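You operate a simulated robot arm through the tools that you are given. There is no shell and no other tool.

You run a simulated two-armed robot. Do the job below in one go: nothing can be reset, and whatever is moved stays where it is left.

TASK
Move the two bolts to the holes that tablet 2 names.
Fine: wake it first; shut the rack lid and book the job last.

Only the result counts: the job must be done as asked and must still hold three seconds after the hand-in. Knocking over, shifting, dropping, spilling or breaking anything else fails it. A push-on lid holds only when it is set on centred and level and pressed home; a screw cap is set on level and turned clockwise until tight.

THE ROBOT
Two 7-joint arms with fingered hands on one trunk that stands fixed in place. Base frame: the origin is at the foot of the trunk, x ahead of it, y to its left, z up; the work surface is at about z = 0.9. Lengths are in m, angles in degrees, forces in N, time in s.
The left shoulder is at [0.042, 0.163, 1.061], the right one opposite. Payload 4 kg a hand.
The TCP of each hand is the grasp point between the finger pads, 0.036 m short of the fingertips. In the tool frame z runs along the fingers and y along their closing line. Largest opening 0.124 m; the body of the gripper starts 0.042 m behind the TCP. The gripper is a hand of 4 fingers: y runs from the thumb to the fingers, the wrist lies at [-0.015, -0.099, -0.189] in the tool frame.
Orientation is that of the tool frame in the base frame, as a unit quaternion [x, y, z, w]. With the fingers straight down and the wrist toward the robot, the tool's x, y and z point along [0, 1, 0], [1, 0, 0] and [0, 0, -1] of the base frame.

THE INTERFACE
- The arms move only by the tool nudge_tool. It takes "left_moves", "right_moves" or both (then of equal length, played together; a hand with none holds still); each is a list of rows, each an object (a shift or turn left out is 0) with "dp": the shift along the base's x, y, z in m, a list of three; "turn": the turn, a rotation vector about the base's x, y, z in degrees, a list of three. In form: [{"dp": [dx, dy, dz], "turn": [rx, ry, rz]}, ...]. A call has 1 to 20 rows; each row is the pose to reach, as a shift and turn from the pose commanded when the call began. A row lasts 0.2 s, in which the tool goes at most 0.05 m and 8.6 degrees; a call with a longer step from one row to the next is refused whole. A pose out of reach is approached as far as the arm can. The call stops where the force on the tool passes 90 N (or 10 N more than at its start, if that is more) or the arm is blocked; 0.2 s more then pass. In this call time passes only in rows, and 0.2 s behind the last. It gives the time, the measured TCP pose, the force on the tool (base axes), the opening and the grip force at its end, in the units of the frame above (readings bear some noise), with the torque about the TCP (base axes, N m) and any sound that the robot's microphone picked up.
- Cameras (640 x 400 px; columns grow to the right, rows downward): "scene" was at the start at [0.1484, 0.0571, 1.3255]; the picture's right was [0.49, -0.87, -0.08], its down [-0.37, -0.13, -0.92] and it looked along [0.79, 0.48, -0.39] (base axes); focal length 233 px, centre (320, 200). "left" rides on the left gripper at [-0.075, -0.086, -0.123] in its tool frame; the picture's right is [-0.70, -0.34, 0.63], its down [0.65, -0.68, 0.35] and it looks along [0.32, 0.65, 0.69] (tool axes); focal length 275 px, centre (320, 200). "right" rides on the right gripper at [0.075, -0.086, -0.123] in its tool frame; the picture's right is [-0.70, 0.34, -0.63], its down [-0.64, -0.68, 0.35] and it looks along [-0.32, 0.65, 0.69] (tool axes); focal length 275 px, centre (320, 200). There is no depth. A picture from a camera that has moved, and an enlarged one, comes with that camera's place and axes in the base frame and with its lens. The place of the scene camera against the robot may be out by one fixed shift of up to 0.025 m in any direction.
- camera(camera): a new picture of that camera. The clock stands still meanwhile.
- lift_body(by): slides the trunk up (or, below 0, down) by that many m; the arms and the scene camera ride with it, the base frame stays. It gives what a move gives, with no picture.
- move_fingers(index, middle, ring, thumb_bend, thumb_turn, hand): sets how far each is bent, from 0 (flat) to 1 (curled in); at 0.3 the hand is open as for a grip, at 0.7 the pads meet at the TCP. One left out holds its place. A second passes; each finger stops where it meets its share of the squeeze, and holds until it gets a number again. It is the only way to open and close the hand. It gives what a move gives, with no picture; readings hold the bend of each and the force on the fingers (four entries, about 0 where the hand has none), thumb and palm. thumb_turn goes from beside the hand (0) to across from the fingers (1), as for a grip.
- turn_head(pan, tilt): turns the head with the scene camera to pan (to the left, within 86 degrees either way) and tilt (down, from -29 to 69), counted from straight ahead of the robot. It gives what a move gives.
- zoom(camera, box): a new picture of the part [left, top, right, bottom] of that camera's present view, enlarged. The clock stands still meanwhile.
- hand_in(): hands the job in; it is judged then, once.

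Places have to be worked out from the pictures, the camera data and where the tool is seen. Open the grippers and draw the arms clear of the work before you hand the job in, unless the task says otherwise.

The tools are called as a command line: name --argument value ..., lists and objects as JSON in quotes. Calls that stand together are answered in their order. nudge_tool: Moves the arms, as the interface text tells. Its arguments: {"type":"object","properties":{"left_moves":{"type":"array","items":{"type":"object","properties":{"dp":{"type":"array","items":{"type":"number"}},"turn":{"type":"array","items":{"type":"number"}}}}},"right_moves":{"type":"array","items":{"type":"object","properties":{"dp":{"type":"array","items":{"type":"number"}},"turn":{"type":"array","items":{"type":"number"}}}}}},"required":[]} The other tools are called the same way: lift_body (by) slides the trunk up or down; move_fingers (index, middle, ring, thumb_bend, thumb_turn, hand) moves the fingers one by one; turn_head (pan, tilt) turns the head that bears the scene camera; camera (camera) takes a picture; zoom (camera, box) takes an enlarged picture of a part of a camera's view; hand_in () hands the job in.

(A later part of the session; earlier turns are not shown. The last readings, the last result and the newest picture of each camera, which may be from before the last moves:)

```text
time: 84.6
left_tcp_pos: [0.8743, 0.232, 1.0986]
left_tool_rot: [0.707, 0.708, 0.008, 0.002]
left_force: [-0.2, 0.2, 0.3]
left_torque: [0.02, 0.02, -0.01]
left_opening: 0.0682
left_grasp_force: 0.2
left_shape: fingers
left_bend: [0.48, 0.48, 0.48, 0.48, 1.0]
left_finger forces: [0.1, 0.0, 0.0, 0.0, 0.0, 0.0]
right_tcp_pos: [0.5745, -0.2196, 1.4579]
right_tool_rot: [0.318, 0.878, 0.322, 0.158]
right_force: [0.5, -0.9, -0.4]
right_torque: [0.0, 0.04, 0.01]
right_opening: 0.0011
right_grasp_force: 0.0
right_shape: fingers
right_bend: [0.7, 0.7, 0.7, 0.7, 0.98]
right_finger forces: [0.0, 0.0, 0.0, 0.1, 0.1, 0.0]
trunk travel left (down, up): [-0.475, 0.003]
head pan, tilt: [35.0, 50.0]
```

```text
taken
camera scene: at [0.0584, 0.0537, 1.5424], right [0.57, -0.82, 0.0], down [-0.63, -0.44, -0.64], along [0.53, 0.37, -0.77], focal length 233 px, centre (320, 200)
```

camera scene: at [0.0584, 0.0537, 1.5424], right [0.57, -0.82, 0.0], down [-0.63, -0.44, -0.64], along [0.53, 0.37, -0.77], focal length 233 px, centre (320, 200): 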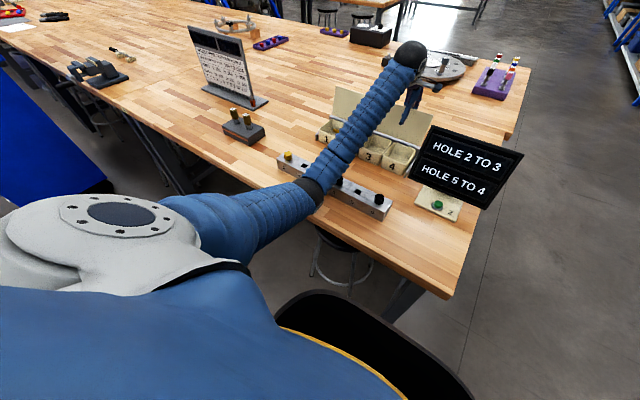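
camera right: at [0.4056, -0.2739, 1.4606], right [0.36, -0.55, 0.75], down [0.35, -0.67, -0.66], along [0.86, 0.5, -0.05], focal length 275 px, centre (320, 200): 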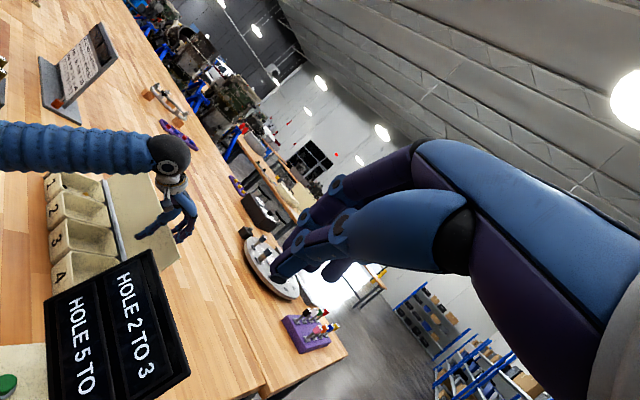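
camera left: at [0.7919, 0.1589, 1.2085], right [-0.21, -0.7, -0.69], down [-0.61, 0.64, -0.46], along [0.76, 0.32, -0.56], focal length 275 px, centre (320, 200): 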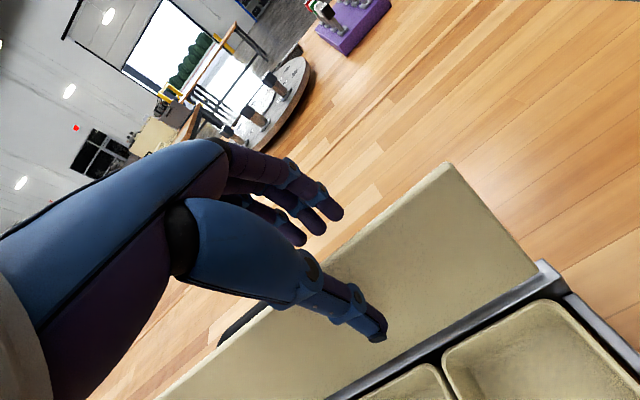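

The raise was reported blocked; after the trunk lift the readings look normal again. I try raising the left hand a little, slowly, and check that it follows.

nudge_tool --left_moves '[{"dp": [0, 0, 0.01]}, {"dp": [0, 0, 0.02]}]'

camera --camera "right"

camera --camera "left"

```text
time: 85.2
left_tcp_pos: [0.876, 0.231, 1.1167]
left_tool_rot: [0.708, 0.707, 0.005, 0.002]
left_force: [0.5, -0.7, 0.0]
left_torque: [-0.01, -0.01, 0.02]
left_opening: 0.0684
left_grasp_force: 0.0
left_shape: fingers
left_bend: [0.48, 0.48, 0.48, 0.48, 1.0]
left_finger forces: [0.1, 0.1, 0.0, 0.0, 0.0, 0.0]
right_tcp_pos: [0.5775, -0.22, 1.4553]
right_tool_rot: [0.319, 0.877, 0.321, 0.159]
right_force: [0.6, 0.2, 0.7]
right_torque: [-0.02, 0.02, -0.01]
right_opening: 0.0011
right_grasp_force: 0.0
right_shape: fingers
right_bend: [0.7, 0.7, 0.7, 0.7, 0.98]
right_finger forces: [0.0, 0.1, 0.1, 0.0, 0.1, 0.0]
trunk travel left (down, up): [-0.475, 0.003]
head pan, tilt: [35.0, 50.0]
```

```text
taken
camera right: at [0.4232, -0.2772, 1.4858], right [0.37, -0.55, 0.75], down [0.34, -0.67, -0.66], along [0.87, 0.49, -0.06], focal length 275 px, centre (320, 200)
```

right: 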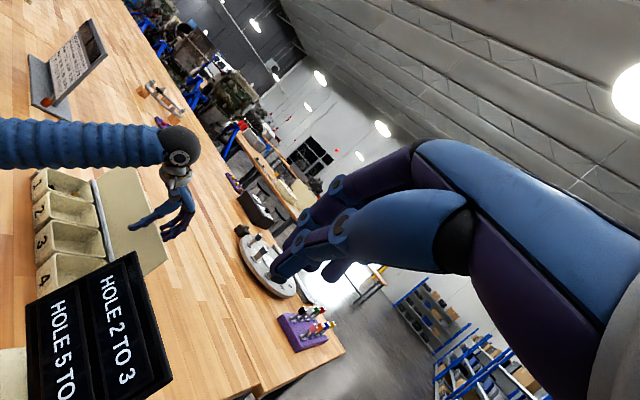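

```text
taken
camera left: at [0.7901, 0.1544, 1.2383], right [-0.33, -0.69, -0.64], down [-0.68, 0.65, -0.35], along [0.66, 0.32, -0.68], focal length 275 px, centre (320, 200)
```

left: 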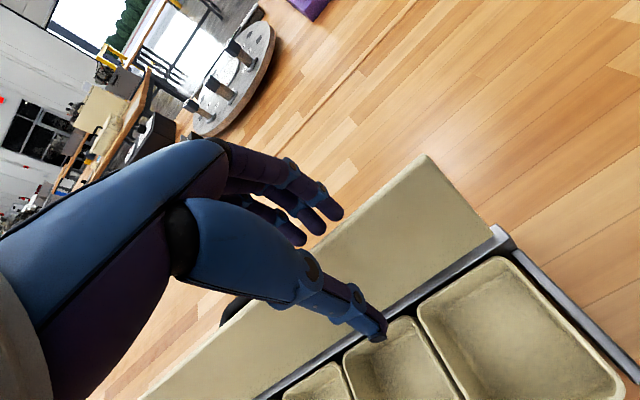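

The left arm follows again. From two views I place the elbow near (0.45, 0.35, 0.98), i.e. just above the bench and close to the rail — too low. I raise the hand step by step and then move to y ≈ 0.46 with the hand pitched +15°, which stretches the arm and lifts the elbow.

nudge_tool --left_moves '[{"dp": [0, 0, 0.02]}, {"dp": [0, 0, 0.045]}, {"dp": [0, 0, 0.075]}, {"dp": [0, 0, 0.105]}, {"dp": [0, 0, 0.13]}]'

camera --camera "scene"

```text
time: 86.4
left_tcp_pos: [0.8754, 0.2319, 1.2475]
left_tool_rot: [0.707, 0.707, 0.007, 0.002]
left_force: [-0.2, -0.1, 0.1]
left_torque: [0.02, -0.01, 0.04]
left_opening: 0.0683
left_grasp_force: 0.1
left_shape: fingers
left_bend: [0.48, 0.48, 0.48, 0.48, 1.0]
left_finger forces: [0.0, 0.0, 0.0, 0.1, 0.1, 0.0]
right_tcp_pos: [0.5766, -0.22, 1.4587]
right_tool_rot: [0.319, 0.877, 0.322, 0.159]
right_force: [-0.5, 0.4, 0.4]
right_torque: [-0.01, 0.02, -0.01]
right_opening: 0.0014
right_grasp_force: 0.1
right_shape: fingers
right_bend: [0.7, 0.7, 0.7, 0.7, 0.98]
right_finger forces: [0.0, 0.0, 0.0, 0.1, 0.0, 0.1]
trunk travel left (down, up): [-0.475, 0.003]
head pan, tilt: [35.0, 50.0]
```

```text
taken
camera scene: at [0.0597, 0.0546, 1.5421], right [0.57, -0.82, 0.0], down [-0.63, -0.44, -0.64], along [0.53, 0.37, -0.77], focal length 233 px, centre (320, 200)
```

scene: 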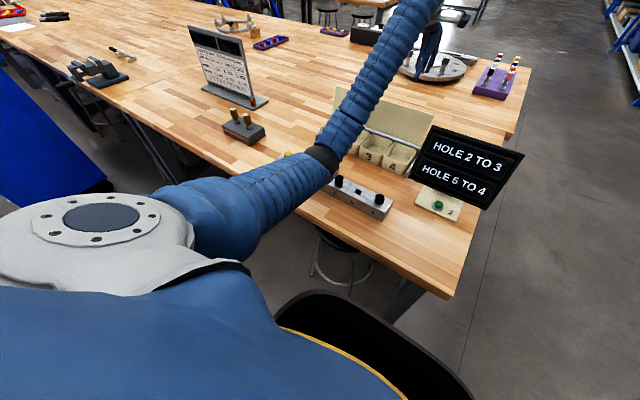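

The hand is free and everything is at rest. Now I move over to y ≈ 0.46 with the +15° pitch, still high above the lid.

nudge_tool --left_moves '[{"dp": [0.004, 0.04, 0], "turn": [0, 2.7, 0]}, {"dp": [0.008, 0.08, 0], "turn": [0, 5.4, 0]}, {"dp": [0.012, 0.12, 0], "turn": [0, 8.1, 0]}, {"dp": [0.016, 0.16, 0], "turn": [0, 10.8, 0]}, {"dp": [0.02, 0.2, 0], "turn": [0, 13.5, 0]}, {"dp": [0.022, 0.228, 0], "turn": [0, 15.5, 0]}]'

camera --camera "scene"

camera --camera "left"

camera --camera "right"

```text
time: 87.8
left_tcp_pos: [0.8976, 0.4616, 1.2462]
left_tool_rot: [0.701, 0.701, -0.09, -0.094]
left_force: [0.8, -0.3, -0.1]
left_torque: [-0.02, 0.04, -0.01]
left_opening: 0.0684
left_grasp_force: 0.0
left_shape: fingers
left_bend: [0.48, 0.48, 0.48, 0.48, 1.0]
left_finger forces: [0.1, 0.0, 0.1, 0.0, 0.0, 0.0]
right_tcp_pos: [0.5762, -0.2203, 1.4576]
right_tool_rot: [0.319, 0.877, 0.321, 0.159]
right_force: [0.0, 1.2, 0.2]
right_torque: [-0.02, -0.01, -0.01]
right_opening: 0.0013
right_grasp_force: 0.0
right_shape: fingers
right_bend: [0.7, 0.7, 0.7, 0.7, 0.98]
right_finger forces: [0.0, 0.0, 0.0, 0.0, 0.0, 0.0]
trunk travel left (down, up): [-0.475, 0.003]
head pan, tilt: [35.0, 50.0]
```

```text
taken
camera scene: at [0.0599, 0.0555, 1.542], right [0.57, -0.82, 0.0], down [-0.63, -0.44, -0.64], along [0.53, 0.37, -0.77], focal length 233 px, centre (320, 200)
```

scene: 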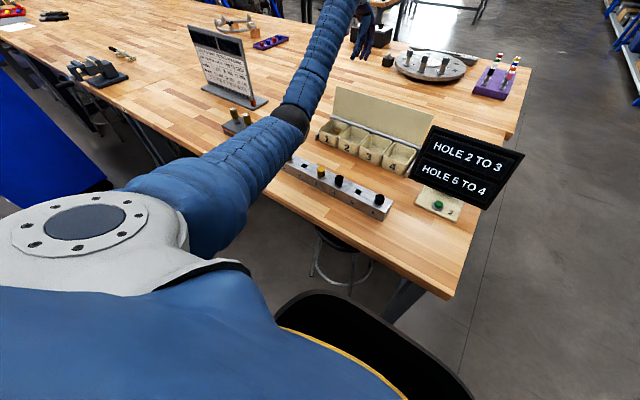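

```text
taken
camera left: at [0.8473, 0.3856, 1.3865], right [-0.49, -0.69, -0.53], down [-0.75, 0.65, -0.16], along [0.45, 0.32, -0.83], focal length 275 px, centre (320, 200)
```

left: 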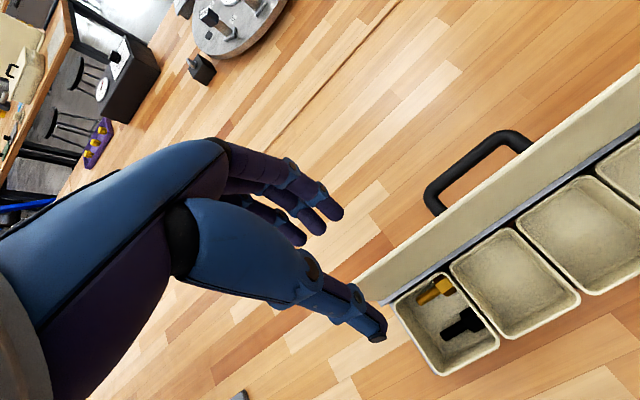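

```text
taken
camera right: at [0.4228, -0.2768, 1.486], right [0.37, -0.55, 0.75], down [0.34, -0.67, -0.66], along [0.87, 0.49, -0.06], focal length 275 px, centre (320, 200)
```

right: 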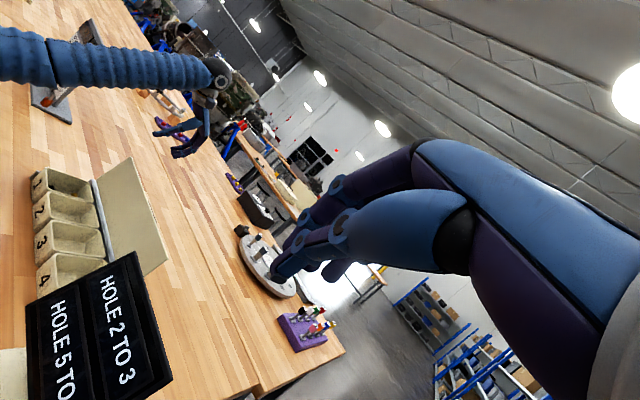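

Clear of the handle and in reach. I lower in two stages, watching for sway.

nudge_tool --left_moves '[{"dp": [0.004, 0, -0.03]}, {"dp": [0.008, 0, -0.06]}, {"dp": [0.008, 0, -0.09]}]'

nudge_tool --left_moves '[{"dp": [0.0, 0, -0.015]}, {"dp": [0.0, 0, -0.03]}]'

camera --camera "left"

camera --camera "scene"

```text
time: 88.6
left_tcp_pos: [0.9061, 0.4567, 1.1569]
left_tool_rot: [0.702, 0.701, -0.088, -0.093]
left_force: [0.1, -0.2, 0.3]
left_torque: [-0.03, 0.02, 0.02]
left_opening: 0.0683
left_grasp_force: 0.1
left_shape: fingers
left_bend: [0.48, 0.48, 0.48, 0.48, 1.0]
left_finger forces: [0.1, 0.0, 0.0, 0.0, 0.1, 0.0]
right_tcp_pos: [0.5761, -0.2206, 1.4562]
right_tool_rot: [0.319, 0.878, 0.32, 0.159]
right_force: [0.1, 0.6, 0.3]
right_torque: [0.0, 0.01, -0.02]
right_opening: 0.0009
right_grasp_force: 0.1
right_shape: fingers
right_bend: [0.7, 0.7, 0.7, 0.7, 0.98]
right_finger forces: [0.0, 0.0, 0.0, 0.1, 0.0, 0.0]
trunk travel left (down, up): [-0.475, 0.003]
head pan, tilt: [35.0, 50.0]
```

```text
time: 89.2
left_tcp_pos: [0.9065, 0.4619, 1.1265]
left_tool_rot: [0.701, 0.701, -0.09, -0.093]
left_force: [0.0, -0.5, -0.4]
left_torque: [0.03, 0.01, 0.0]
left_opening: 0.0681
left_grasp_force: 0.0
left_shape: fingers
left_bend: [0.48, 0.48, 0.48, 0.48, 1.0]
left_finger forces: [0.0, 0.0, 0.0, 0.0, 0.0, 0.0]
right_tcp_pos: [0.5763, -0.2192, 1.4575]
right_tool_rot: [0.318, 0.878, 0.322, 0.158]
right_force: [-0.1, 0.8, 0.1]
right_torque: [0.02, 0.01, -0.01]
right_opening: 0.0011
right_grasp_force: 0.1
right_shape: fingers
right_bend: [0.7, 0.7, 0.7, 0.7, 0.98]
right_finger forces: [0.1, 0.0, 0.0, 0.0, 0.1, 0.0]
trunk travel left (down, up): [-0.475, 0.003]
head pan, tilt: [35.0, 50.0]
```

```text
taken
camera left: at [0.8555, 0.3835, 1.2669], right [-0.49, -0.69, -0.53], down [-0.75, 0.65, -0.16], along [0.45, 0.32, -0.83], focal length 275 px, centre (320, 200)
```

left: 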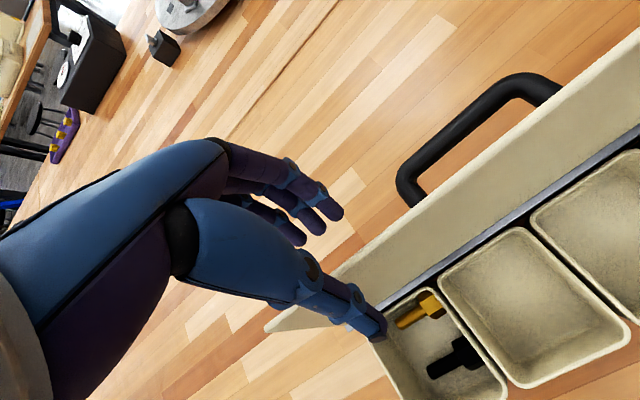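

```text
taken
camera scene: at [0.0601, 0.055, 1.542], right [0.57, -0.82, 0.0], down [-0.63, -0.44, -0.64], along [0.53, 0.37, -0.77], focal length 233 px, centre (320, 200)
```

scene: 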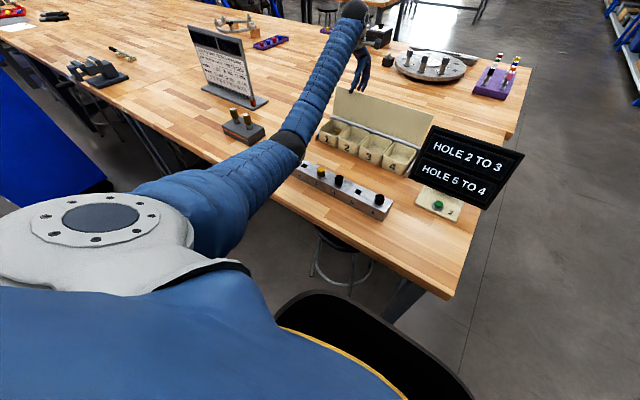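

The fingers are behind and the thumb in front of the lid's edge, with no sway. I go down the last 3 cm.

nudge_tool --left_moves '[{"dp": [0.0, 0, -0.01]}, {"dp": [0.0, 0, -0.02]}, {"dp": [0.0, 0, -0.03]}]'

camera --camera "left"

zoom --camera "scene" --box '[290, 20, 450, 180]'

```text
time: 90.0
left_tcp_pos: [0.9062, 0.4599, 1.0957]
left_tool_rot: [0.701, 0.701, -0.09, -0.094]
left_force: [1.0, 0.3, 0.2]
left_torque: [-0.01, 0.0, -0.03]
left_opening: 0.0685
left_grasp_force: 0.1
left_shape: fingers
left_bend: [0.48, 0.48, 0.48, 0.48, 1.0]
left_finger forces: [0.1, 0.0, 0.0, 0.1, 0.0, 0.1]
right_tcp_pos: [0.5757, -0.2199, 1.4577]
right_tool_rot: [0.32, 0.877, 0.321, 0.16]
right_force: [-0.5, 0.0, -0.5]
right_torque: [-0.02, 0.01, 0.0]
right_opening: 0.0014
right_grasp_force: 0.0
right_shape: fingers
right_bend: [0.7, 0.7, 0.7, 0.7, 0.98]
right_finger forces: [0.0, 0.1, 0.0, 0.1, 0.0, 0.0]
trunk travel left (down, up): [-0.475, 0.003]
head pan, tilt: [35.0, 50.0]
```

```text
taken
camera left: at [0.8556, 0.3831, 1.2369], right [-0.49, -0.69, -0.53], down [-0.75, 0.65, -0.16], along [0.45, 0.32, -0.83], focal length 275 px, centre (320, 200)
```

left: 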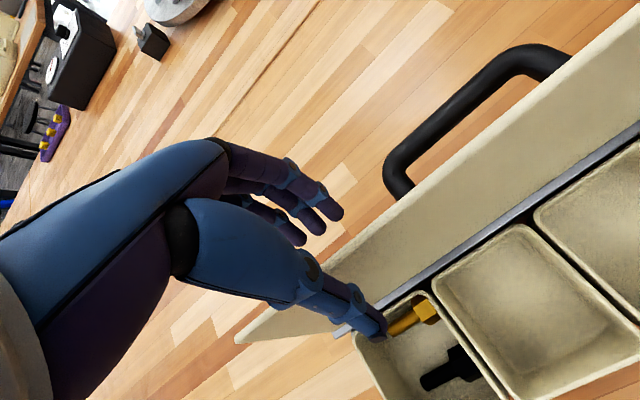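

```text
2.50 times, centred on (370, 100) of scene
camera zoom: at [0.06, 0.0549, 1.542], right [0.57, -0.82, 0.0], down [-0.63, -0.44, -0.64], along [0.53, 0.37, -0.77], focal length 582 px, centre (195, 450)
```

zoom: 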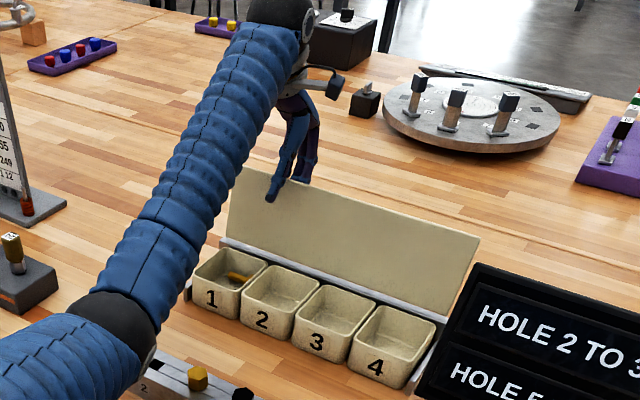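

The hand straddles the lid (thumb in front, fingers behind), no sway. I now pull toward the robot in 1 cm steps.

nudge_tool --left_moves '[{"dp": [-0.01, 0, 0]}, {"dp": [-0.02, 0, 0]}, {"dp": [-0.03, 0, 0]}, {"dp": [-0.04, 0, 0]}]'

camera --camera "left"

zoom --camera "scene" --box '[290, 20, 450, 180]'

```text
time: 91.0
left_tcp_pos: [0.867, 0.4596, 1.098]
left_tool_rot: [0.702, 0.701, -0.089, -0.093]
left_force: [1.5, 0.3, 0.9]
left_torque: [-0.01, -0.08, -0.02]
left_opening: 0.0693
left_grasp_force: 0.7
left_shape: fingers
left_bend: [0.47, 0.48, 0.48, 0.48, 1.0]
left_finger forces: [0.9, 0.7, 0.2, 0.1, 0.0, 0.1]
right_tcp_pos: [0.5773, -0.2194, 1.4569]
right_tool_rot: [0.319, 0.877, 0.321, 0.159]
right_force: [-0.6, -0.1, -0.8]
right_torque: [0.02, 0.03, 0.0]
right_opening: 0.001
right_grasp_force: 0.0
right_shape: fingers
right_bend: [0.7, 0.7, 0.7, 0.7, 0.98]
right_finger forces: [0.0, 0.1, 0.0, 0.0, 0.1, 0.0]
trunk travel left (down, up): [-0.475, 0.003]
head pan, tilt: [35.0, 50.0]
```

```text
taken
camera left: at [0.815, 0.3825, 1.2371], right [-0.49, -0.69, -0.53], down [-0.75, 0.65, -0.16], along [0.45, 0.32, -0.83], focal length 275 px, centre (320, 200)
```

left: 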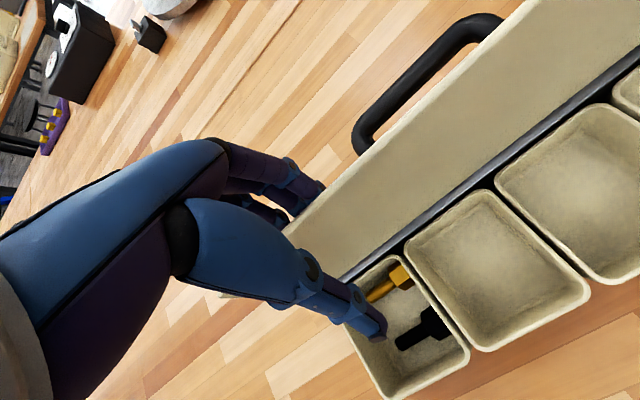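

```text
2.50 times, centred on (370, 100) of scene
camera zoom: at [0.0598, 0.0549, 1.542], right [0.57, -0.82, 0.0], down [-0.63, -0.44, -0.64], along [0.53, 0.37, -0.77], focal length 582 px, centre (195, 450)
```

zoom: 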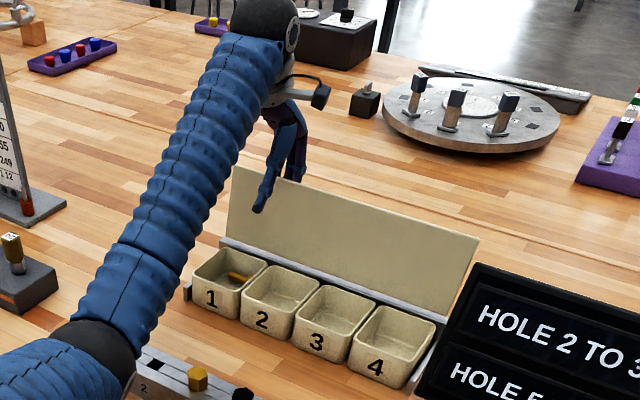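

The fingers now touch the lid's back lightly. I pull on by another 3 cm.

nudge_tool --left_moves '[{"dp": [-0.01, 0, 0]}, {"dp": [-0.02, 0, 0]}, {"dp": [-0.03, 0, 0]}]'

camera --camera "left"

zoom --camera "scene" --box '[290, 20, 450, 180]'

```text
time: 91.8
left_tcp_pos: [0.8369, 0.4606, 1.0966]
left_tool_rot: [0.703, 0.7, -0.089, -0.094]
left_force: [0.4, -0.1, 0.3]
left_torque: [0.0, 0.01, 0.0]
left_opening: 0.0691
left_grasp_force: 1.2
left_shape: fingers
left_bend: [0.47, 0.48, 0.48, 0.48, 1.0]
left_finger forces: [0.4, 0.3, 0.0, 0.0, 0.1, 0.0]
right_tcp_pos: [0.577, -0.2204, 1.4579]
right_tool_rot: [0.319, 0.877, 0.321, 0.159]
right_force: [-0.1, 0.3, -0.3]
right_torque: [0.02, -0.03, -0.02]
right_opening: 0.0011
right_grasp_force: 0.0
right_shape: fingers
right_bend: [0.7, 0.7, 0.7, 0.7, 0.98]
right_finger forces: [0.0, 0.0, 0.0, 0.0, 0.1, 0.0]
trunk travel left (down, up): [-0.475, 0.003]
head pan, tilt: [35.0, 50.0]
```

```text
taken
camera left: at [0.7853, 0.3826, 1.2378], right [-0.49, -0.69, -0.53], down [-0.75, 0.65, -0.16], along [0.45, 0.32, -0.83], focal length 275 px, centre (320, 200)
```

left: 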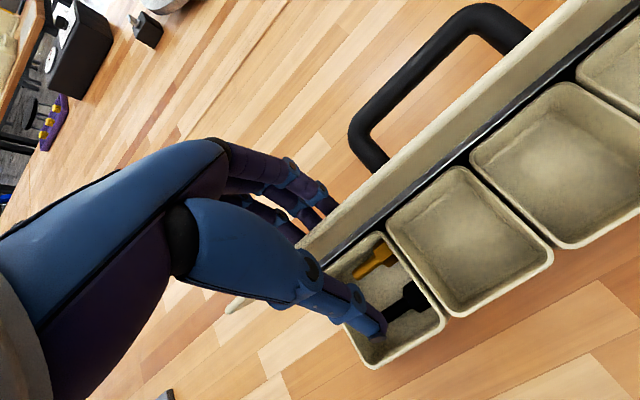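

```text
2.50 times, centred on (370, 100) of scene
camera zoom: at [0.0597, 0.055, 1.542], right [0.57, -0.82, 0.0], down [-0.63, -0.44, -0.64], along [0.53, 0.37, -0.77], focal length 582 px, centre (195, 450)
```

zoom: 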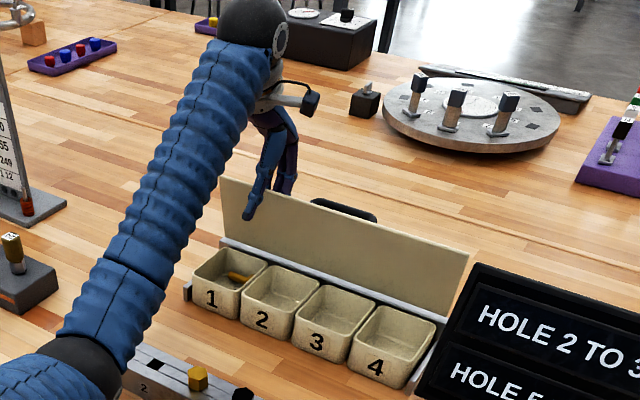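

The lid swings easily, now about upright. I continue 3 cm; past the vertical it should lean onto the thumb.

nudge_tool --left_moves '[{"dp": [-0.008, 0, 0]}, {"dp": [-0.016, 0, 0]}, {"dp": [-0.024, 0, 0]}, {"dp": [-0.03, 0, 0]}]'

camera --camera "left"

zoom --camera "scene" --box '[270, 20, 450, 200]'

```text
time: 92.8
left_tcp_pos: [0.8054, 0.4589, 1.0966]
left_tool_rot: [0.702, 0.701, -0.09, -0.093]
left_force: [0.4, -0.4, 0.2]
left_torque: [-0.04, 0.0, 0.02]
left_opening: 0.0684
left_grasp_force: 0.0
left_shape: fingers
left_bend: [0.48, 0.48, 0.48, 0.48, 1.0]
left_finger forces: [0.0, 0.0, 0.1, 0.0, 0.0, 0.1]
right_tcp_pos: [0.5757, -0.2203, 1.457]
right_tool_rot: [0.319, 0.877, 0.322, 0.159]
right_force: [0.0, 0.6, -0.2]
right_torque: [-0.01, 0.0, 0.01]
right_opening: 0.0013
right_grasp_force: 0.0
right_shape: fingers
right_bend: [0.7, 0.7, 0.7, 0.7, 0.98]
right_finger forces: [0.0, 0.0, 0.0, 0.1, 0.1, 0.0]
trunk travel left (down, up): [-0.475, 0.003]
head pan, tilt: [35.0, 50.0]
```

```text
taken
camera left: at [0.7548, 0.3825, 1.2382], right [-0.49, -0.69, -0.53], down [-0.75, 0.65, -0.16], along [0.45, 0.32, -0.83], focal length 275 px, centre (320, 200)
```

left: 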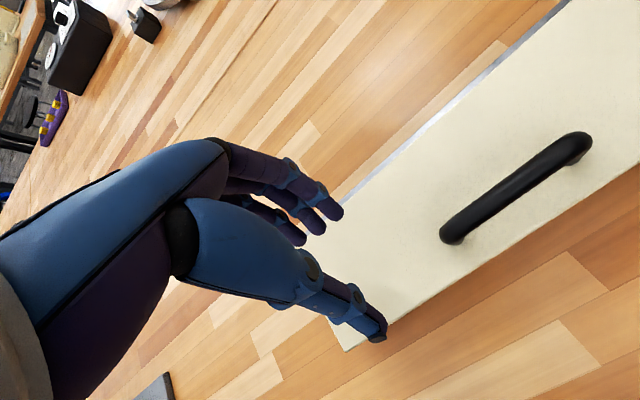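

```text
2.22 times, centred on (360, 110) of scene
camera zoom: at [0.0596, 0.0549, 1.542], right [0.57, -0.82, 0.0], down [-0.63, -0.44, -0.64], along [0.53, 0.37, -0.77], focal length 517 px, centre (231, 400)
```

zoom: 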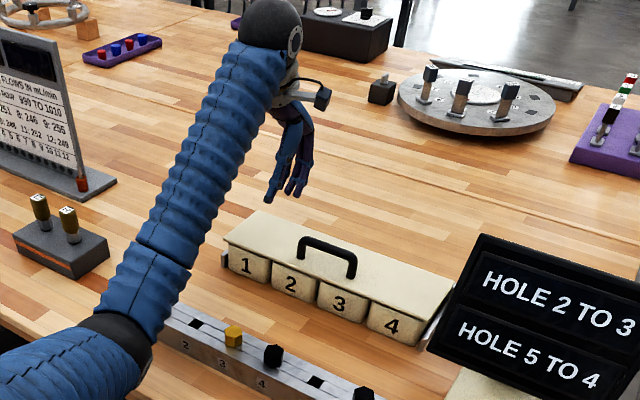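

The lid has swung shut onto the bins, handle on top. I enlarge to check that it lies fully closed.

zoom --camera "scene" --box '[325, 90, 465, 190]'

camera --camera "right"

zoom --camera "right" --box '[0, 130, 200, 400]'

```text
4.00 times, centred on (395, 140) of scene
camera zoom: at [0.0596, 0.0549, 1.542], right [0.57, -0.82, 0.0], down [-0.63, -0.44, -0.64], along [0.53, 0.37, -0.77], focal length 931 px, centre (20, 440)
```

zoom: 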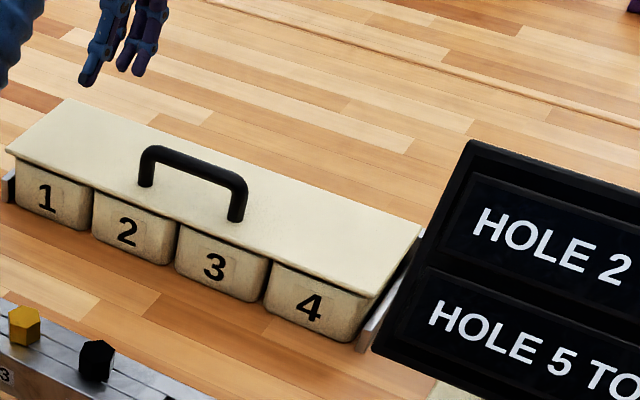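

```text
taken
camera right: at [0.4226, -0.2773, 1.486], right [0.37, -0.55, 0.75], down [0.34, -0.67, -0.66], along [0.87, 0.49, -0.06], focal length 275 px, centre (320, 200)
```

right: 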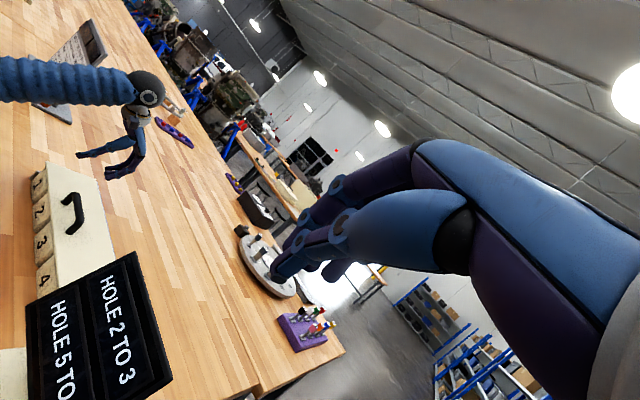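

```text
1.48 times, centred on (100, 265) of right
camera zoom: at [0.4226, -0.2773, 1.486], right [0.37, -0.55, 0.75], down [0.34, -0.67, -0.66], along [0.87, 0.49, -0.06], focal length 408 px, centre (646, 104)
```

zoom: 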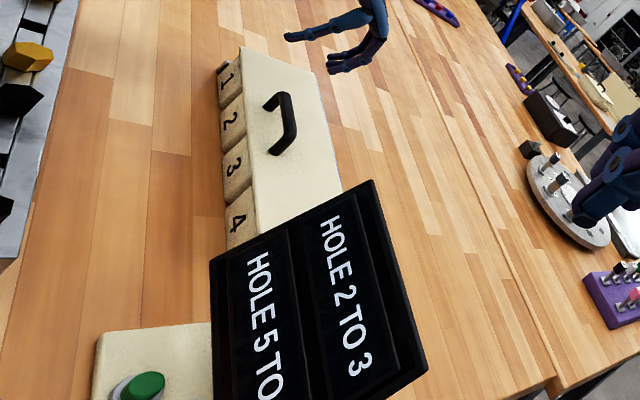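

The lid lies flat on the bin rims — shut. Now I withdraw the left hand: straight up first, levelling it.

nudge_tool --left_moves '[{"dp": [0, 0, 0.03]}, {"dp": [0, 0, 0.07]}, {"dp": [0, 0, 0.11], "turn": [0, -4, 0]}, {"dp": [0, 0, 0.15], "turn": [0, -8, 0]}, {"dp": [-0.02, 0.01, 0.19], "turn": [0, -12, 0]}, {"dp": [-0.04, 0.03, 0.22], "turn": [0, -15, 0]}, {"dp": [-0.07, 0.05, 0.25], "turn": [0, -15, 0]}, {"dp": [-0.1, 0.075, 0.28], "turn": [0, -15, 0]}, {"dp": [-0.13, 0.1, 0.31], "turn": [0, -15, 0]}, {"dp": [-0.16, 0.125, 0.34], "turn": [0, -15, 0]}, {"dp": [-0.19, 0.15, 0.37], "turn": [0, -15, 0]}, {"dp": [-0.22, 0.17, 0.4], "turn": [0, -15, 0]}, {"dp": [-0.25, 0.186, 0.42], "turn": [0, -15, 0]}]'

camera --camera "scene"

camera --camera "left"

```text
time: 95.6
left_tcp_pos: [0.555, 0.6446, 1.518]
left_tool_rot: [0.708, 0.707, 0.004, -0.001]
left_force: [0.7, -0.2, -0.2]
left_torque: [0.02, 0.01, 0.01]
left_opening: 0.0685
left_grasp_force: 0.1
left_shape: fingers
left_bend: [0.48, 0.48, 0.48, 0.48, 1.0]
left_finger forces: [0.0, 0.0, 0.0, 0.1, 0.0, 0.0]
right_tcp_pos: [0.574, -0.2209, 1.4581]
right_tool_rot: [0.319, 0.878, 0.32, 0.159]
right_force: [0.2, -0.5, -0.1]
right_torque: [0.02, -0.01, 0.01]
right_opening: 0.0011
right_grasp_force: 0.1
right_shape: fingers
right_bend: [0.7, 0.7, 0.7, 0.7, 0.98]
right_finger forces: [0.0, 0.1, 0.0, 0.0, 0.1, 0.0]
trunk travel left (down, up): [-0.475, 0.003]
head pan, tilt: [35.0, 50.0]
```

```text
taken
camera scene: at [0.0578, 0.0554, 1.5421], right [0.57, -0.82, 0.0], down [-0.63, -0.44, -0.64], along [0.53, 0.37, -0.77], focal length 233 px, centre (320, 200)
```

scene: 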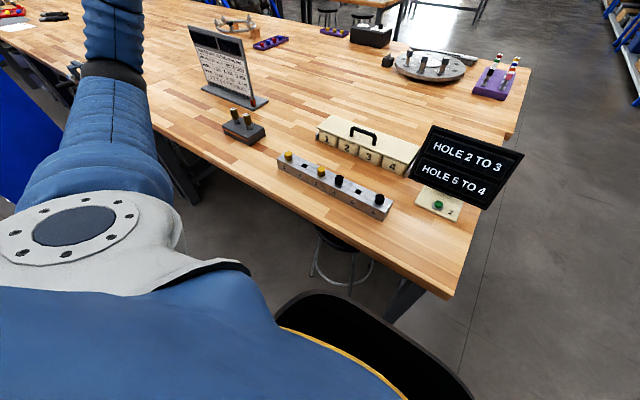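

```text
taken
camera left: at [0.4691, 0.5678, 1.6399], right [-0.34, -0.69, -0.64], down [-0.68, 0.65, -0.34], along [0.65, 0.32, -0.69], focal length 275 px, centre (320, 200)
```

left: 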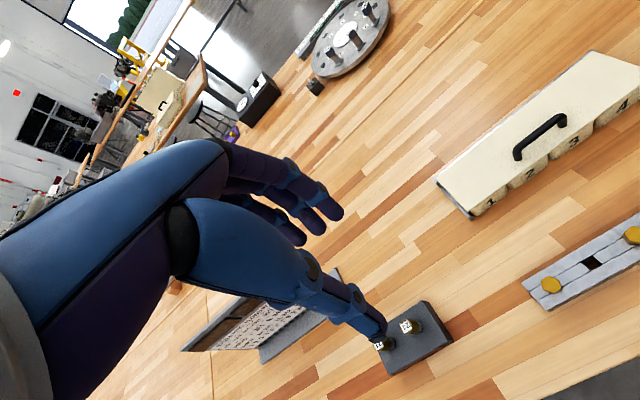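

The view is open now: bolts stand in 1, 3, 4, 6, and the lid is down. I enlarge to verify the rail and lid.

zoom --camera "scene" --box '[260, 130, 420, 230]'

zoom --camera "scene" --box '[300, 90, 440, 190]'

zoom --camera "left" --box '[420, 40, 640, 240]'

```text
4.00 times, centred on (340, 180) of scene
camera zoom: at [0.0578, 0.0554, 1.5421], right [0.57, -0.82, 0.0], down [-0.63, -0.44, -0.64], along [0.53, 0.37, -0.77], focal length 931 px, centre (240, 280)
```

zoom: 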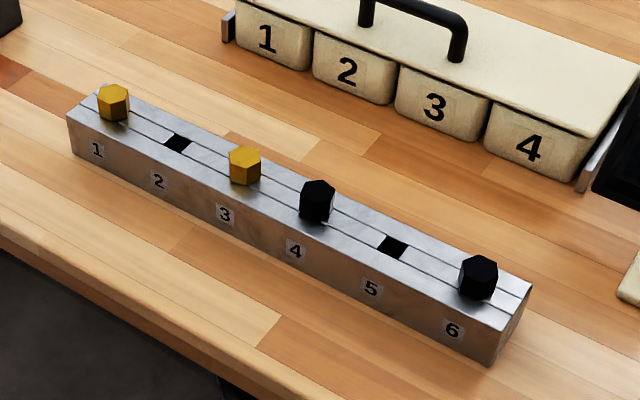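

```text
4.00 times, centred on (370, 140) of scene
camera zoom: at [0.0578, 0.0554, 1.5421], right [0.57, -0.82, 0.0], down [-0.63, -0.44, -0.64], along [0.53, 0.37, -0.77], focal length 931 px, centre (120, 440)
```

zoom: 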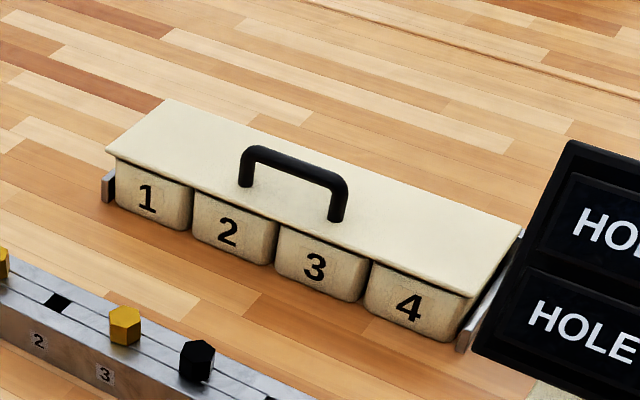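

```text
2.00 times, centred on (530, 140) of left
camera zoom: at [0.4691, 0.5678, 1.6399], right [-0.34, -0.69, -0.64], down [-0.68, 0.65, -0.34], along [0.65, 0.32, -0.69], focal length 551 px, centre (-100, 320)
```

zoom: 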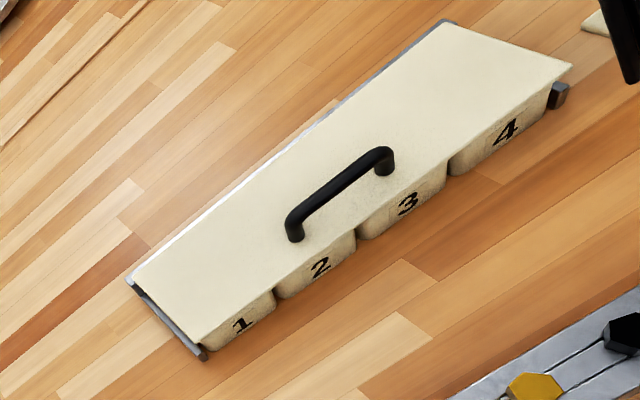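

All is in order. I turn the right hand back to face forward, then lower the trunk by 0.25 m to the height at which the button press worked before.

nudge_tool --right_moves '[{"dp": [0.005, 0, 0], "turn": [0, 0, -8]}, {"dp": [0.01, 0, 0], "turn": [0, 0, -16]}, {"dp": [0.015, 0.01, 0], "turn": [0, 0, -24]}, {"dp": [0.02, 0.02, 0], "turn": [0, 0, -32]}, {"dp": [0.025, 0.03, 0], "turn": [0, 0, -40]}, {"dp": [0.03, 0.04, 0], "turn": [0, 0, -48]}, {"dp": [0.035, 0.05, 0], "turn": [0, 0, -54]}]'

lift_body --by -0.12

lift_body --by -0.13

turn_head --pan 15 --tilt 30

camera --camera "scene"

camera --camera "right"

```text
time: 97.2
left_tcp_pos: [0.5568, 0.6451, 1.5177]
left_tool_rot: [0.707, 0.707, 0.002, -0.002]
left_force: [-0.7, 0.8, -0.1]
left_torque: [0.0, 0.02, 0.02]
left_opening: 0.0685
left_grasp_force: 0.1
left_shape: fingers
left_bend: [0.48, 0.48, 0.48, 0.48, 1.0]
left_finger forces: [0.0, 0.0, 0.0, 0.1, 0.0, 0.0]
right_tcp_pos: [0.6111, -0.1694, 1.458]
right_tool_rot: [0.683, 0.636, 0.214, 0.288]
right_force: [0.6, -0.9, -0.7]
right_torque: [0.0, -0.07, 0.0]
right_opening: 0.001
right_grasp_force: 0.1
right_shape: fingers
right_bend: [0.7, 0.7, 0.7, 0.7, 0.98]
right_finger forces: [0.0, 0.0, 0.0, 0.0, 0.0, 0.1]
trunk travel left (down, up): [-0.475, 0.003]
head pan, tilt: [35.0, 50.0]
```

```text
time: 98.7
left_tcp_pos: [0.5551, 0.6461, 1.3967]
left_tool_rot: [0.707, 0.707, 0.003, 0.0]
left_force: [-0.2, 0.4, 0.5]
left_torque: [0.0, -0.01, -0.01]
left_opening: 0.0686
left_grasp_force: 0.1
left_shape: fingers
left_bend: [0.48, 0.48, 0.48, 0.48, 1.0]
left_finger forces: [0.0, 0.0, 0.0, 0.0, 0.0, 0.0]
right_tcp_pos: [0.6108, -0.1685, 1.3369]
right_tool_rot: [0.682, 0.637, 0.214, 0.288]
right_force: [-0.7, -0.1, 0.8]
right_torque: [-0.01, 0.03, 0.03]
right_opening: 0.0013
right_grasp_force: 0.0
right_shape: fingers
right_bend: [0.7, 0.7, 0.7, 0.7, 0.98]
right_finger forces: [0.0, 0.1, 0.0, 0.0, 0.1, 0.1]
trunk travel left (down, up): [-0.355, 0.123]
head pan, tilt: [35.0, 50.0]
```

```text
time: 100.2
left_tcp_pos: [0.555, 0.6452, 1.2667]
left_tool_rot: [0.708, 0.707, 0.004, -0.002]
left_force: [-0.6, -0.1, -0.1]
left_torque: [0.01, 0.01, 0.0]
left_opening: 0.0683
left_grasp_force: 0.0
left_shape: fingers
left_bend: [0.48, 0.48, 0.48, 0.48, 1.0]
left_finger forces: [0.1, 0.0, 0.0, 0.1, 0.1, 0.1]
right_tcp_pos: [0.6107, -0.17, 1.2085]
right_tool_rot: [0.682, 0.637, 0.214, 0.289]
right_force: [0.2, -0.5, 0.3]
right_torque: [-0.01, 0.0, -0.02]
right_opening: 0.0009
right_grasp_force: 0.0
right_shape: fingers
right_bend: [0.7, 0.7, 0.7, 0.7, 0.98]
right_finger forces: [0.0, 0.1, 0.0, 0.1, 0.0, 0.0]
trunk travel left (down, up): [-0.225, 0.253]
head pan, tilt: [35.0, 50.0]
```

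```text
time: 101.1
left_tcp_pos: [0.5561, 0.6454, 1.2664]
left_tool_rot: [0.707, 0.707, 0.002, -0.002]
left_force: [0.0, 0.4, 0.1]
left_torque: [-0.03, -0.02, 0.0]
left_opening: 0.0683
left_grasp_force: 0.1
left_shape: fingers
left_bend: [0.48, 0.48, 0.48, 0.48, 1.0]
left_finger forces: [0.0, 0.0, 0.0, 0.0, 0.1, 0.0]
right_tcp_pos: [0.6109, -0.1696, 1.2073]
right_tool_rot: [0.682, 0.637, 0.214, 0.288]
right_force: [-0.3, 0.1, 0.2]
right_torque: [-0.03, 0.04, 0.03]
right_opening: 0.0011
right_grasp_force: 0.1
right_shape: fingers
right_bend: [0.7, 0.7, 0.7, 0.7, 0.98]
right_finger forces: [0.0, 0.1, 0.0, 0.0, 0.0, 0.0]
trunk travel left (down, up): [-0.225, 0.253]
head pan, tilt: [15.0, 30.0]
```

```text
taken
camera scene: at [0.1507, 0.0343, 1.3006], right [0.26, -0.97, -0.04], down [-0.61, -0.13, -0.78], along [0.75, 0.22, -0.62], focal length 233 px, centre (320, 200)
```

scene: 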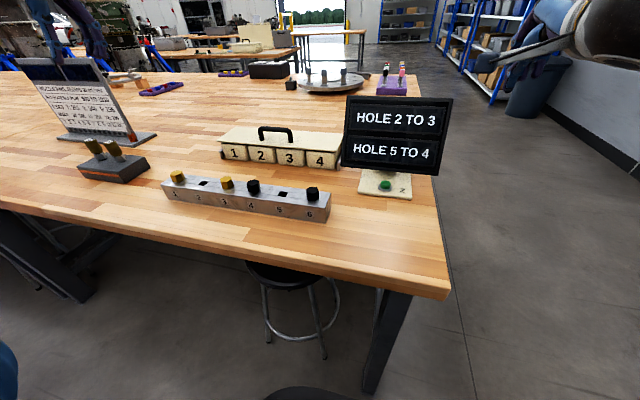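

```text
taken
camera right: at [0.4748, -0.0784, 1.2359], right [-0.23, -0.62, 0.75], down [-0.34, -0.67, -0.66], along [0.91, -0.41, -0.06], focal length 275 px, centre (320, 200)
```

right: 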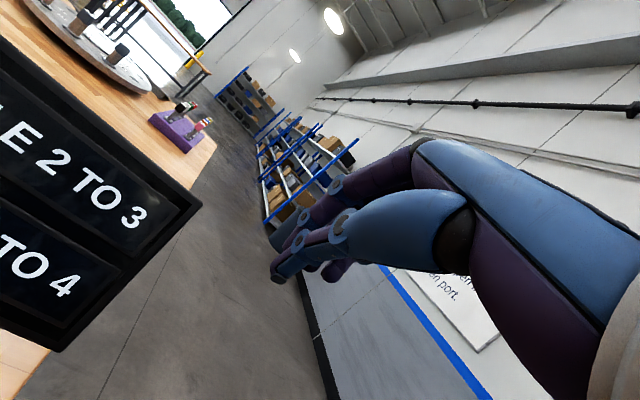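

The screen is still lit and the table is in order. I now bring the right hand back over the green button with the same pose as for the first press.

nudge_tool --right_moves '[{"dp": [0.01, 0.04, 0], "turn": [1.1, 0.4, 1.4]}, {"dp": [0.02, 0.08, -0.01], "turn": [2.2, 0.85, 2.75]}, {"dp": [0.03, 0.12, -0.03], "turn": [3.3, 1.3, 4.1]}, {"dp": [0.04, 0.15, -0.055], "turn": [4.4, 1.7, 5.5]}, {"dp": [0.042, 0.17, -0.085], "turn": [4.4, 1.7, 5.5]}, {"dp": [0.042, 0.172, -0.112], "turn": [4.4, 1.7, 5.5]}]'

nudge_tool --right_moves '[{"dp": [0.002, 0.0, -0.04]}, {"dp": [0.002, 0.0, -0.08]}, {"dp": [0.002, 0.0, -0.11]}]'

camera --camera "right"

```text
time: 102.5
left_tcp_pos: [0.5567, 0.6453, 1.265]
left_tool_rot: [0.707, 0.707, 0.003, -0.003]
left_force: [1.2, -0.4, 0.8]
left_torque: [0.0, -0.02, -0.03]
left_opening: 0.0681
left_grasp_force: 0.1
left_shape: fingers
left_bend: [0.48, 0.48, 0.48, 0.48, 1.0]
left_finger forces: [0.0, 0.0, 0.0, 0.0, 0.0, 0.1]
right_tcp_pos: [0.6534, 0.0027, 1.0972]
right_tool_rot: [0.665, 0.664, 0.242, 0.241]
right_force: [0.1, 0.2, -0.1]
right_torque: [0.02, 0.03, 0.02]
right_opening: 0.0014
right_grasp_force: 0.1
right_shape: fingers
right_bend: [0.7, 0.7, 0.7, 0.7, 0.98]
right_finger forces: [0.0, 0.0, 0.0, 0.0, 0.1, 0.1]
trunk travel left (down, up): [-0.225, 0.253]
head pan, tilt: [15.0, 30.0]
```

```text
time: 103.3
left_tcp_pos: [0.5565, 0.6457, 1.2663]
left_tool_rot: [0.707, 0.707, 0.003, 0.0]
left_force: [-0.1, -0.4, 0.7]
left_torque: [-0.04, 0.01, 0.01]
left_opening: 0.0685
left_grasp_force: 0.0
left_shape: fingers
left_bend: [0.48, 0.48, 0.48, 0.48, 1.0]
left_finger forces: [0.0, 0.1, 0.1, 0.0, 0.0, 0.0]
right_tcp_pos: [0.6552, 0.0044, 0.9854]
right_tool_rot: [0.664, 0.666, 0.242, 0.24]
right_force: [-0.8, -0.3, -0.4]
right_torque: [-0.02, 0.0, 0.02]
right_opening: 0.0013
right_grasp_force: 0.1
right_shape: fingers
right_bend: [0.7, 0.7, 0.7, 0.7, 0.98]
right_finger forces: [0.0, 0.0, 0.0, 0.0, 0.0, 0.1]
trunk travel left (down, up): [-0.225, 0.253]
head pan, tilt: [15.0, 30.0]
```

```text
taken
camera right: at [0.5132, 0.0796, 1.0248], right [-0.15, -0.7, 0.7], down [-0.3, -0.64, -0.7], along [0.94, -0.32, -0.11], focal length 275 px, centre (320, 200)
```

right: 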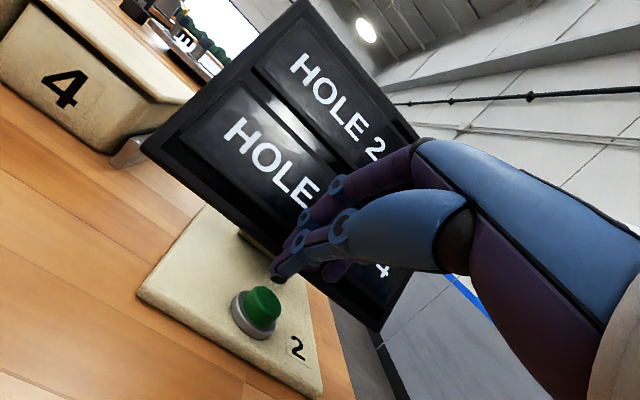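

Same view as before the first press. I press the button with the same small steps.

nudge_tool --right_moves '[{"dp": [0, -0.002, -0.012]}, {"dp": [0, -0.002, -0.018]}, {"dp": [0, -0.002, -0.022]}, {"dp": [0, -0.002, -0.025]}, {"dp": [0, -0.002, -0.028]}]'

camera --camera "right"

zoom --camera "scene" --box '[330, 80, 470, 200]'

```text
time: 104.5
left_tcp_pos: [0.5555, 0.645, 1.2681]
left_tool_rot: [0.707, 0.707, 0.003, 0.0]
left_force: [-0.1, 0.7, -0.3]
left_torque: [0.0, 0.0, -0.02]
left_opening: 0.0681
left_grasp_force: 0.0
left_shape: fingers
left_bend: [0.48, 0.48, 0.48, 0.48, 1.0]
left_finger forces: [0.1, 0.1, 0.0, 0.0, 0.0, 0.1]
right_tcp_pos: [0.6529, 0.0019, 0.9603]
right_tool_rot: [0.664, 0.664, 0.243, 0.242]
right_force: [-2.3, 0.1, 10.4]
right_torque: [0.16, -0.08, 0.02]
right_opening: 0.0
right_grasp_force: 7.0
right_shape: fingers
right_bend: [0.69, 0.7, 0.7, 0.71, 0.98]
right_finger forces: [0.0, 0.0, 0.1, 0.0, 13.4, 0.0]
trunk travel left (down, up): [-0.225, 0.253]
head pan, tilt: [15.0, 30.0]
heard: click
```

```text
taken
camera right: at [0.511, 0.0765, 0.9986], right [-0.15, -0.7, 0.7], down [-0.3, -0.64, -0.7], along [0.94, -0.32, -0.11], focal length 275 px, centre (320, 200)
```

right: 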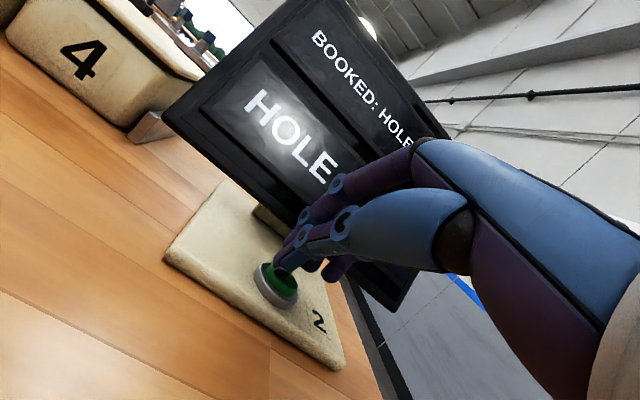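

```text
3.33 times, centred on (400, 140) of scene
camera zoom: at [0.1498, 0.0344, 1.301], right [0.26, -0.97, -0.04], down [-0.61, -0.13, -0.78], along [0.75, 0.22, -0.62], focal length 776 px, centre (53, 400)
```

zoom: 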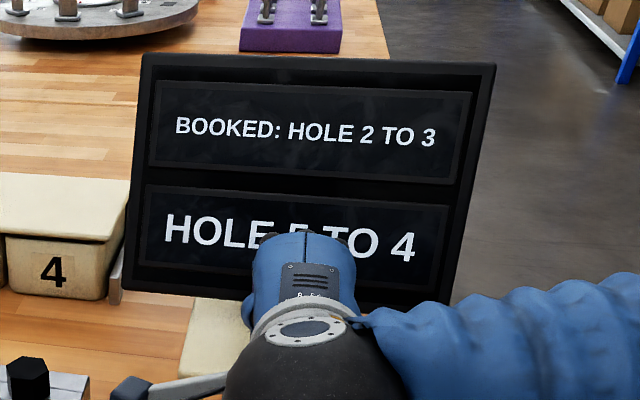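

The screen now reads "BOOKED: HOLE 2 TO 3" on the first line. I lift off the button and read the whole screen.

nudge_tool --right_moves '[{"dp": [0, 0, 0.015]}, {"dp": [0, 0, 0.03]}, {"dp": [-0.01, 0, 0.06]}, {"dp": [-0.02, -0.02, 0.09]}, {"dp": [-0.025, -0.05, 0.12]}, {"dp": [-0.025, -0.085, 0.145]}, {"dp": [-0.025, -0.12, 0.17]}]'

zoom --camera "scene" --box '[330, 80, 470, 200]'

```text
time: 106.1
left_tcp_pos: [0.5555, 0.6456, 1.2678]
left_tool_rot: [0.708, 0.707, 0.003, -0.001]
left_force: [0.1, 0.0, 0.7]
left_torque: [0.02, -0.06, 0.01]
left_opening: 0.0685
left_grasp_force: 0.1
left_shape: fingers
left_bend: [0.48, 0.48, 0.48, 0.48, 1.0]
left_finger forces: [0.0, 0.0, 0.1, 0.0, 0.0, 0.0]
right_tcp_pos: [0.6287, -0.1203, 1.1271]
right_tool_rot: [0.663, 0.665, 0.244, 0.241]
right_force: [0.7, 0.0, -0.3]
right_torque: [-0.03, 0.03, 0.01]
right_opening: 0.0012
right_grasp_force: 0.0
right_shape: fingers
right_bend: [0.7, 0.7, 0.7, 0.7, 0.97]
right_finger forces: [0.1, 0.0, 0.0, 0.0, 0.0, 0.0]
trunk travel left (down, up): [-0.225, 0.253]
head pan, tilt: [15.0, 30.0]
```

```text
3.33 times, centred on (400, 140) of scene
camera zoom: at [0.1503, 0.0335, 1.3008], right [0.26, -0.97, -0.04], down [-0.61, -0.13, -0.78], along [0.75, 0.22, -0.62], focal length 776 px, centre (53, 400)
```

zoom: 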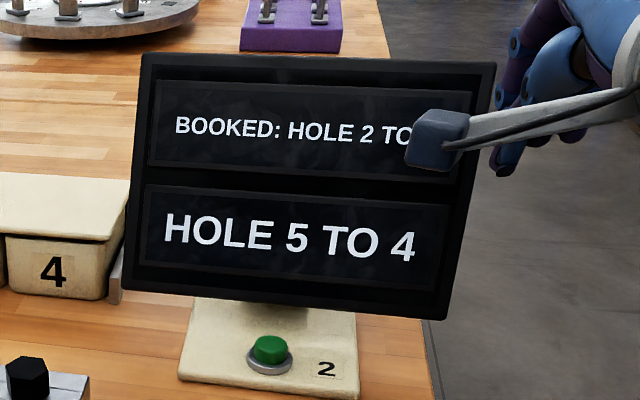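

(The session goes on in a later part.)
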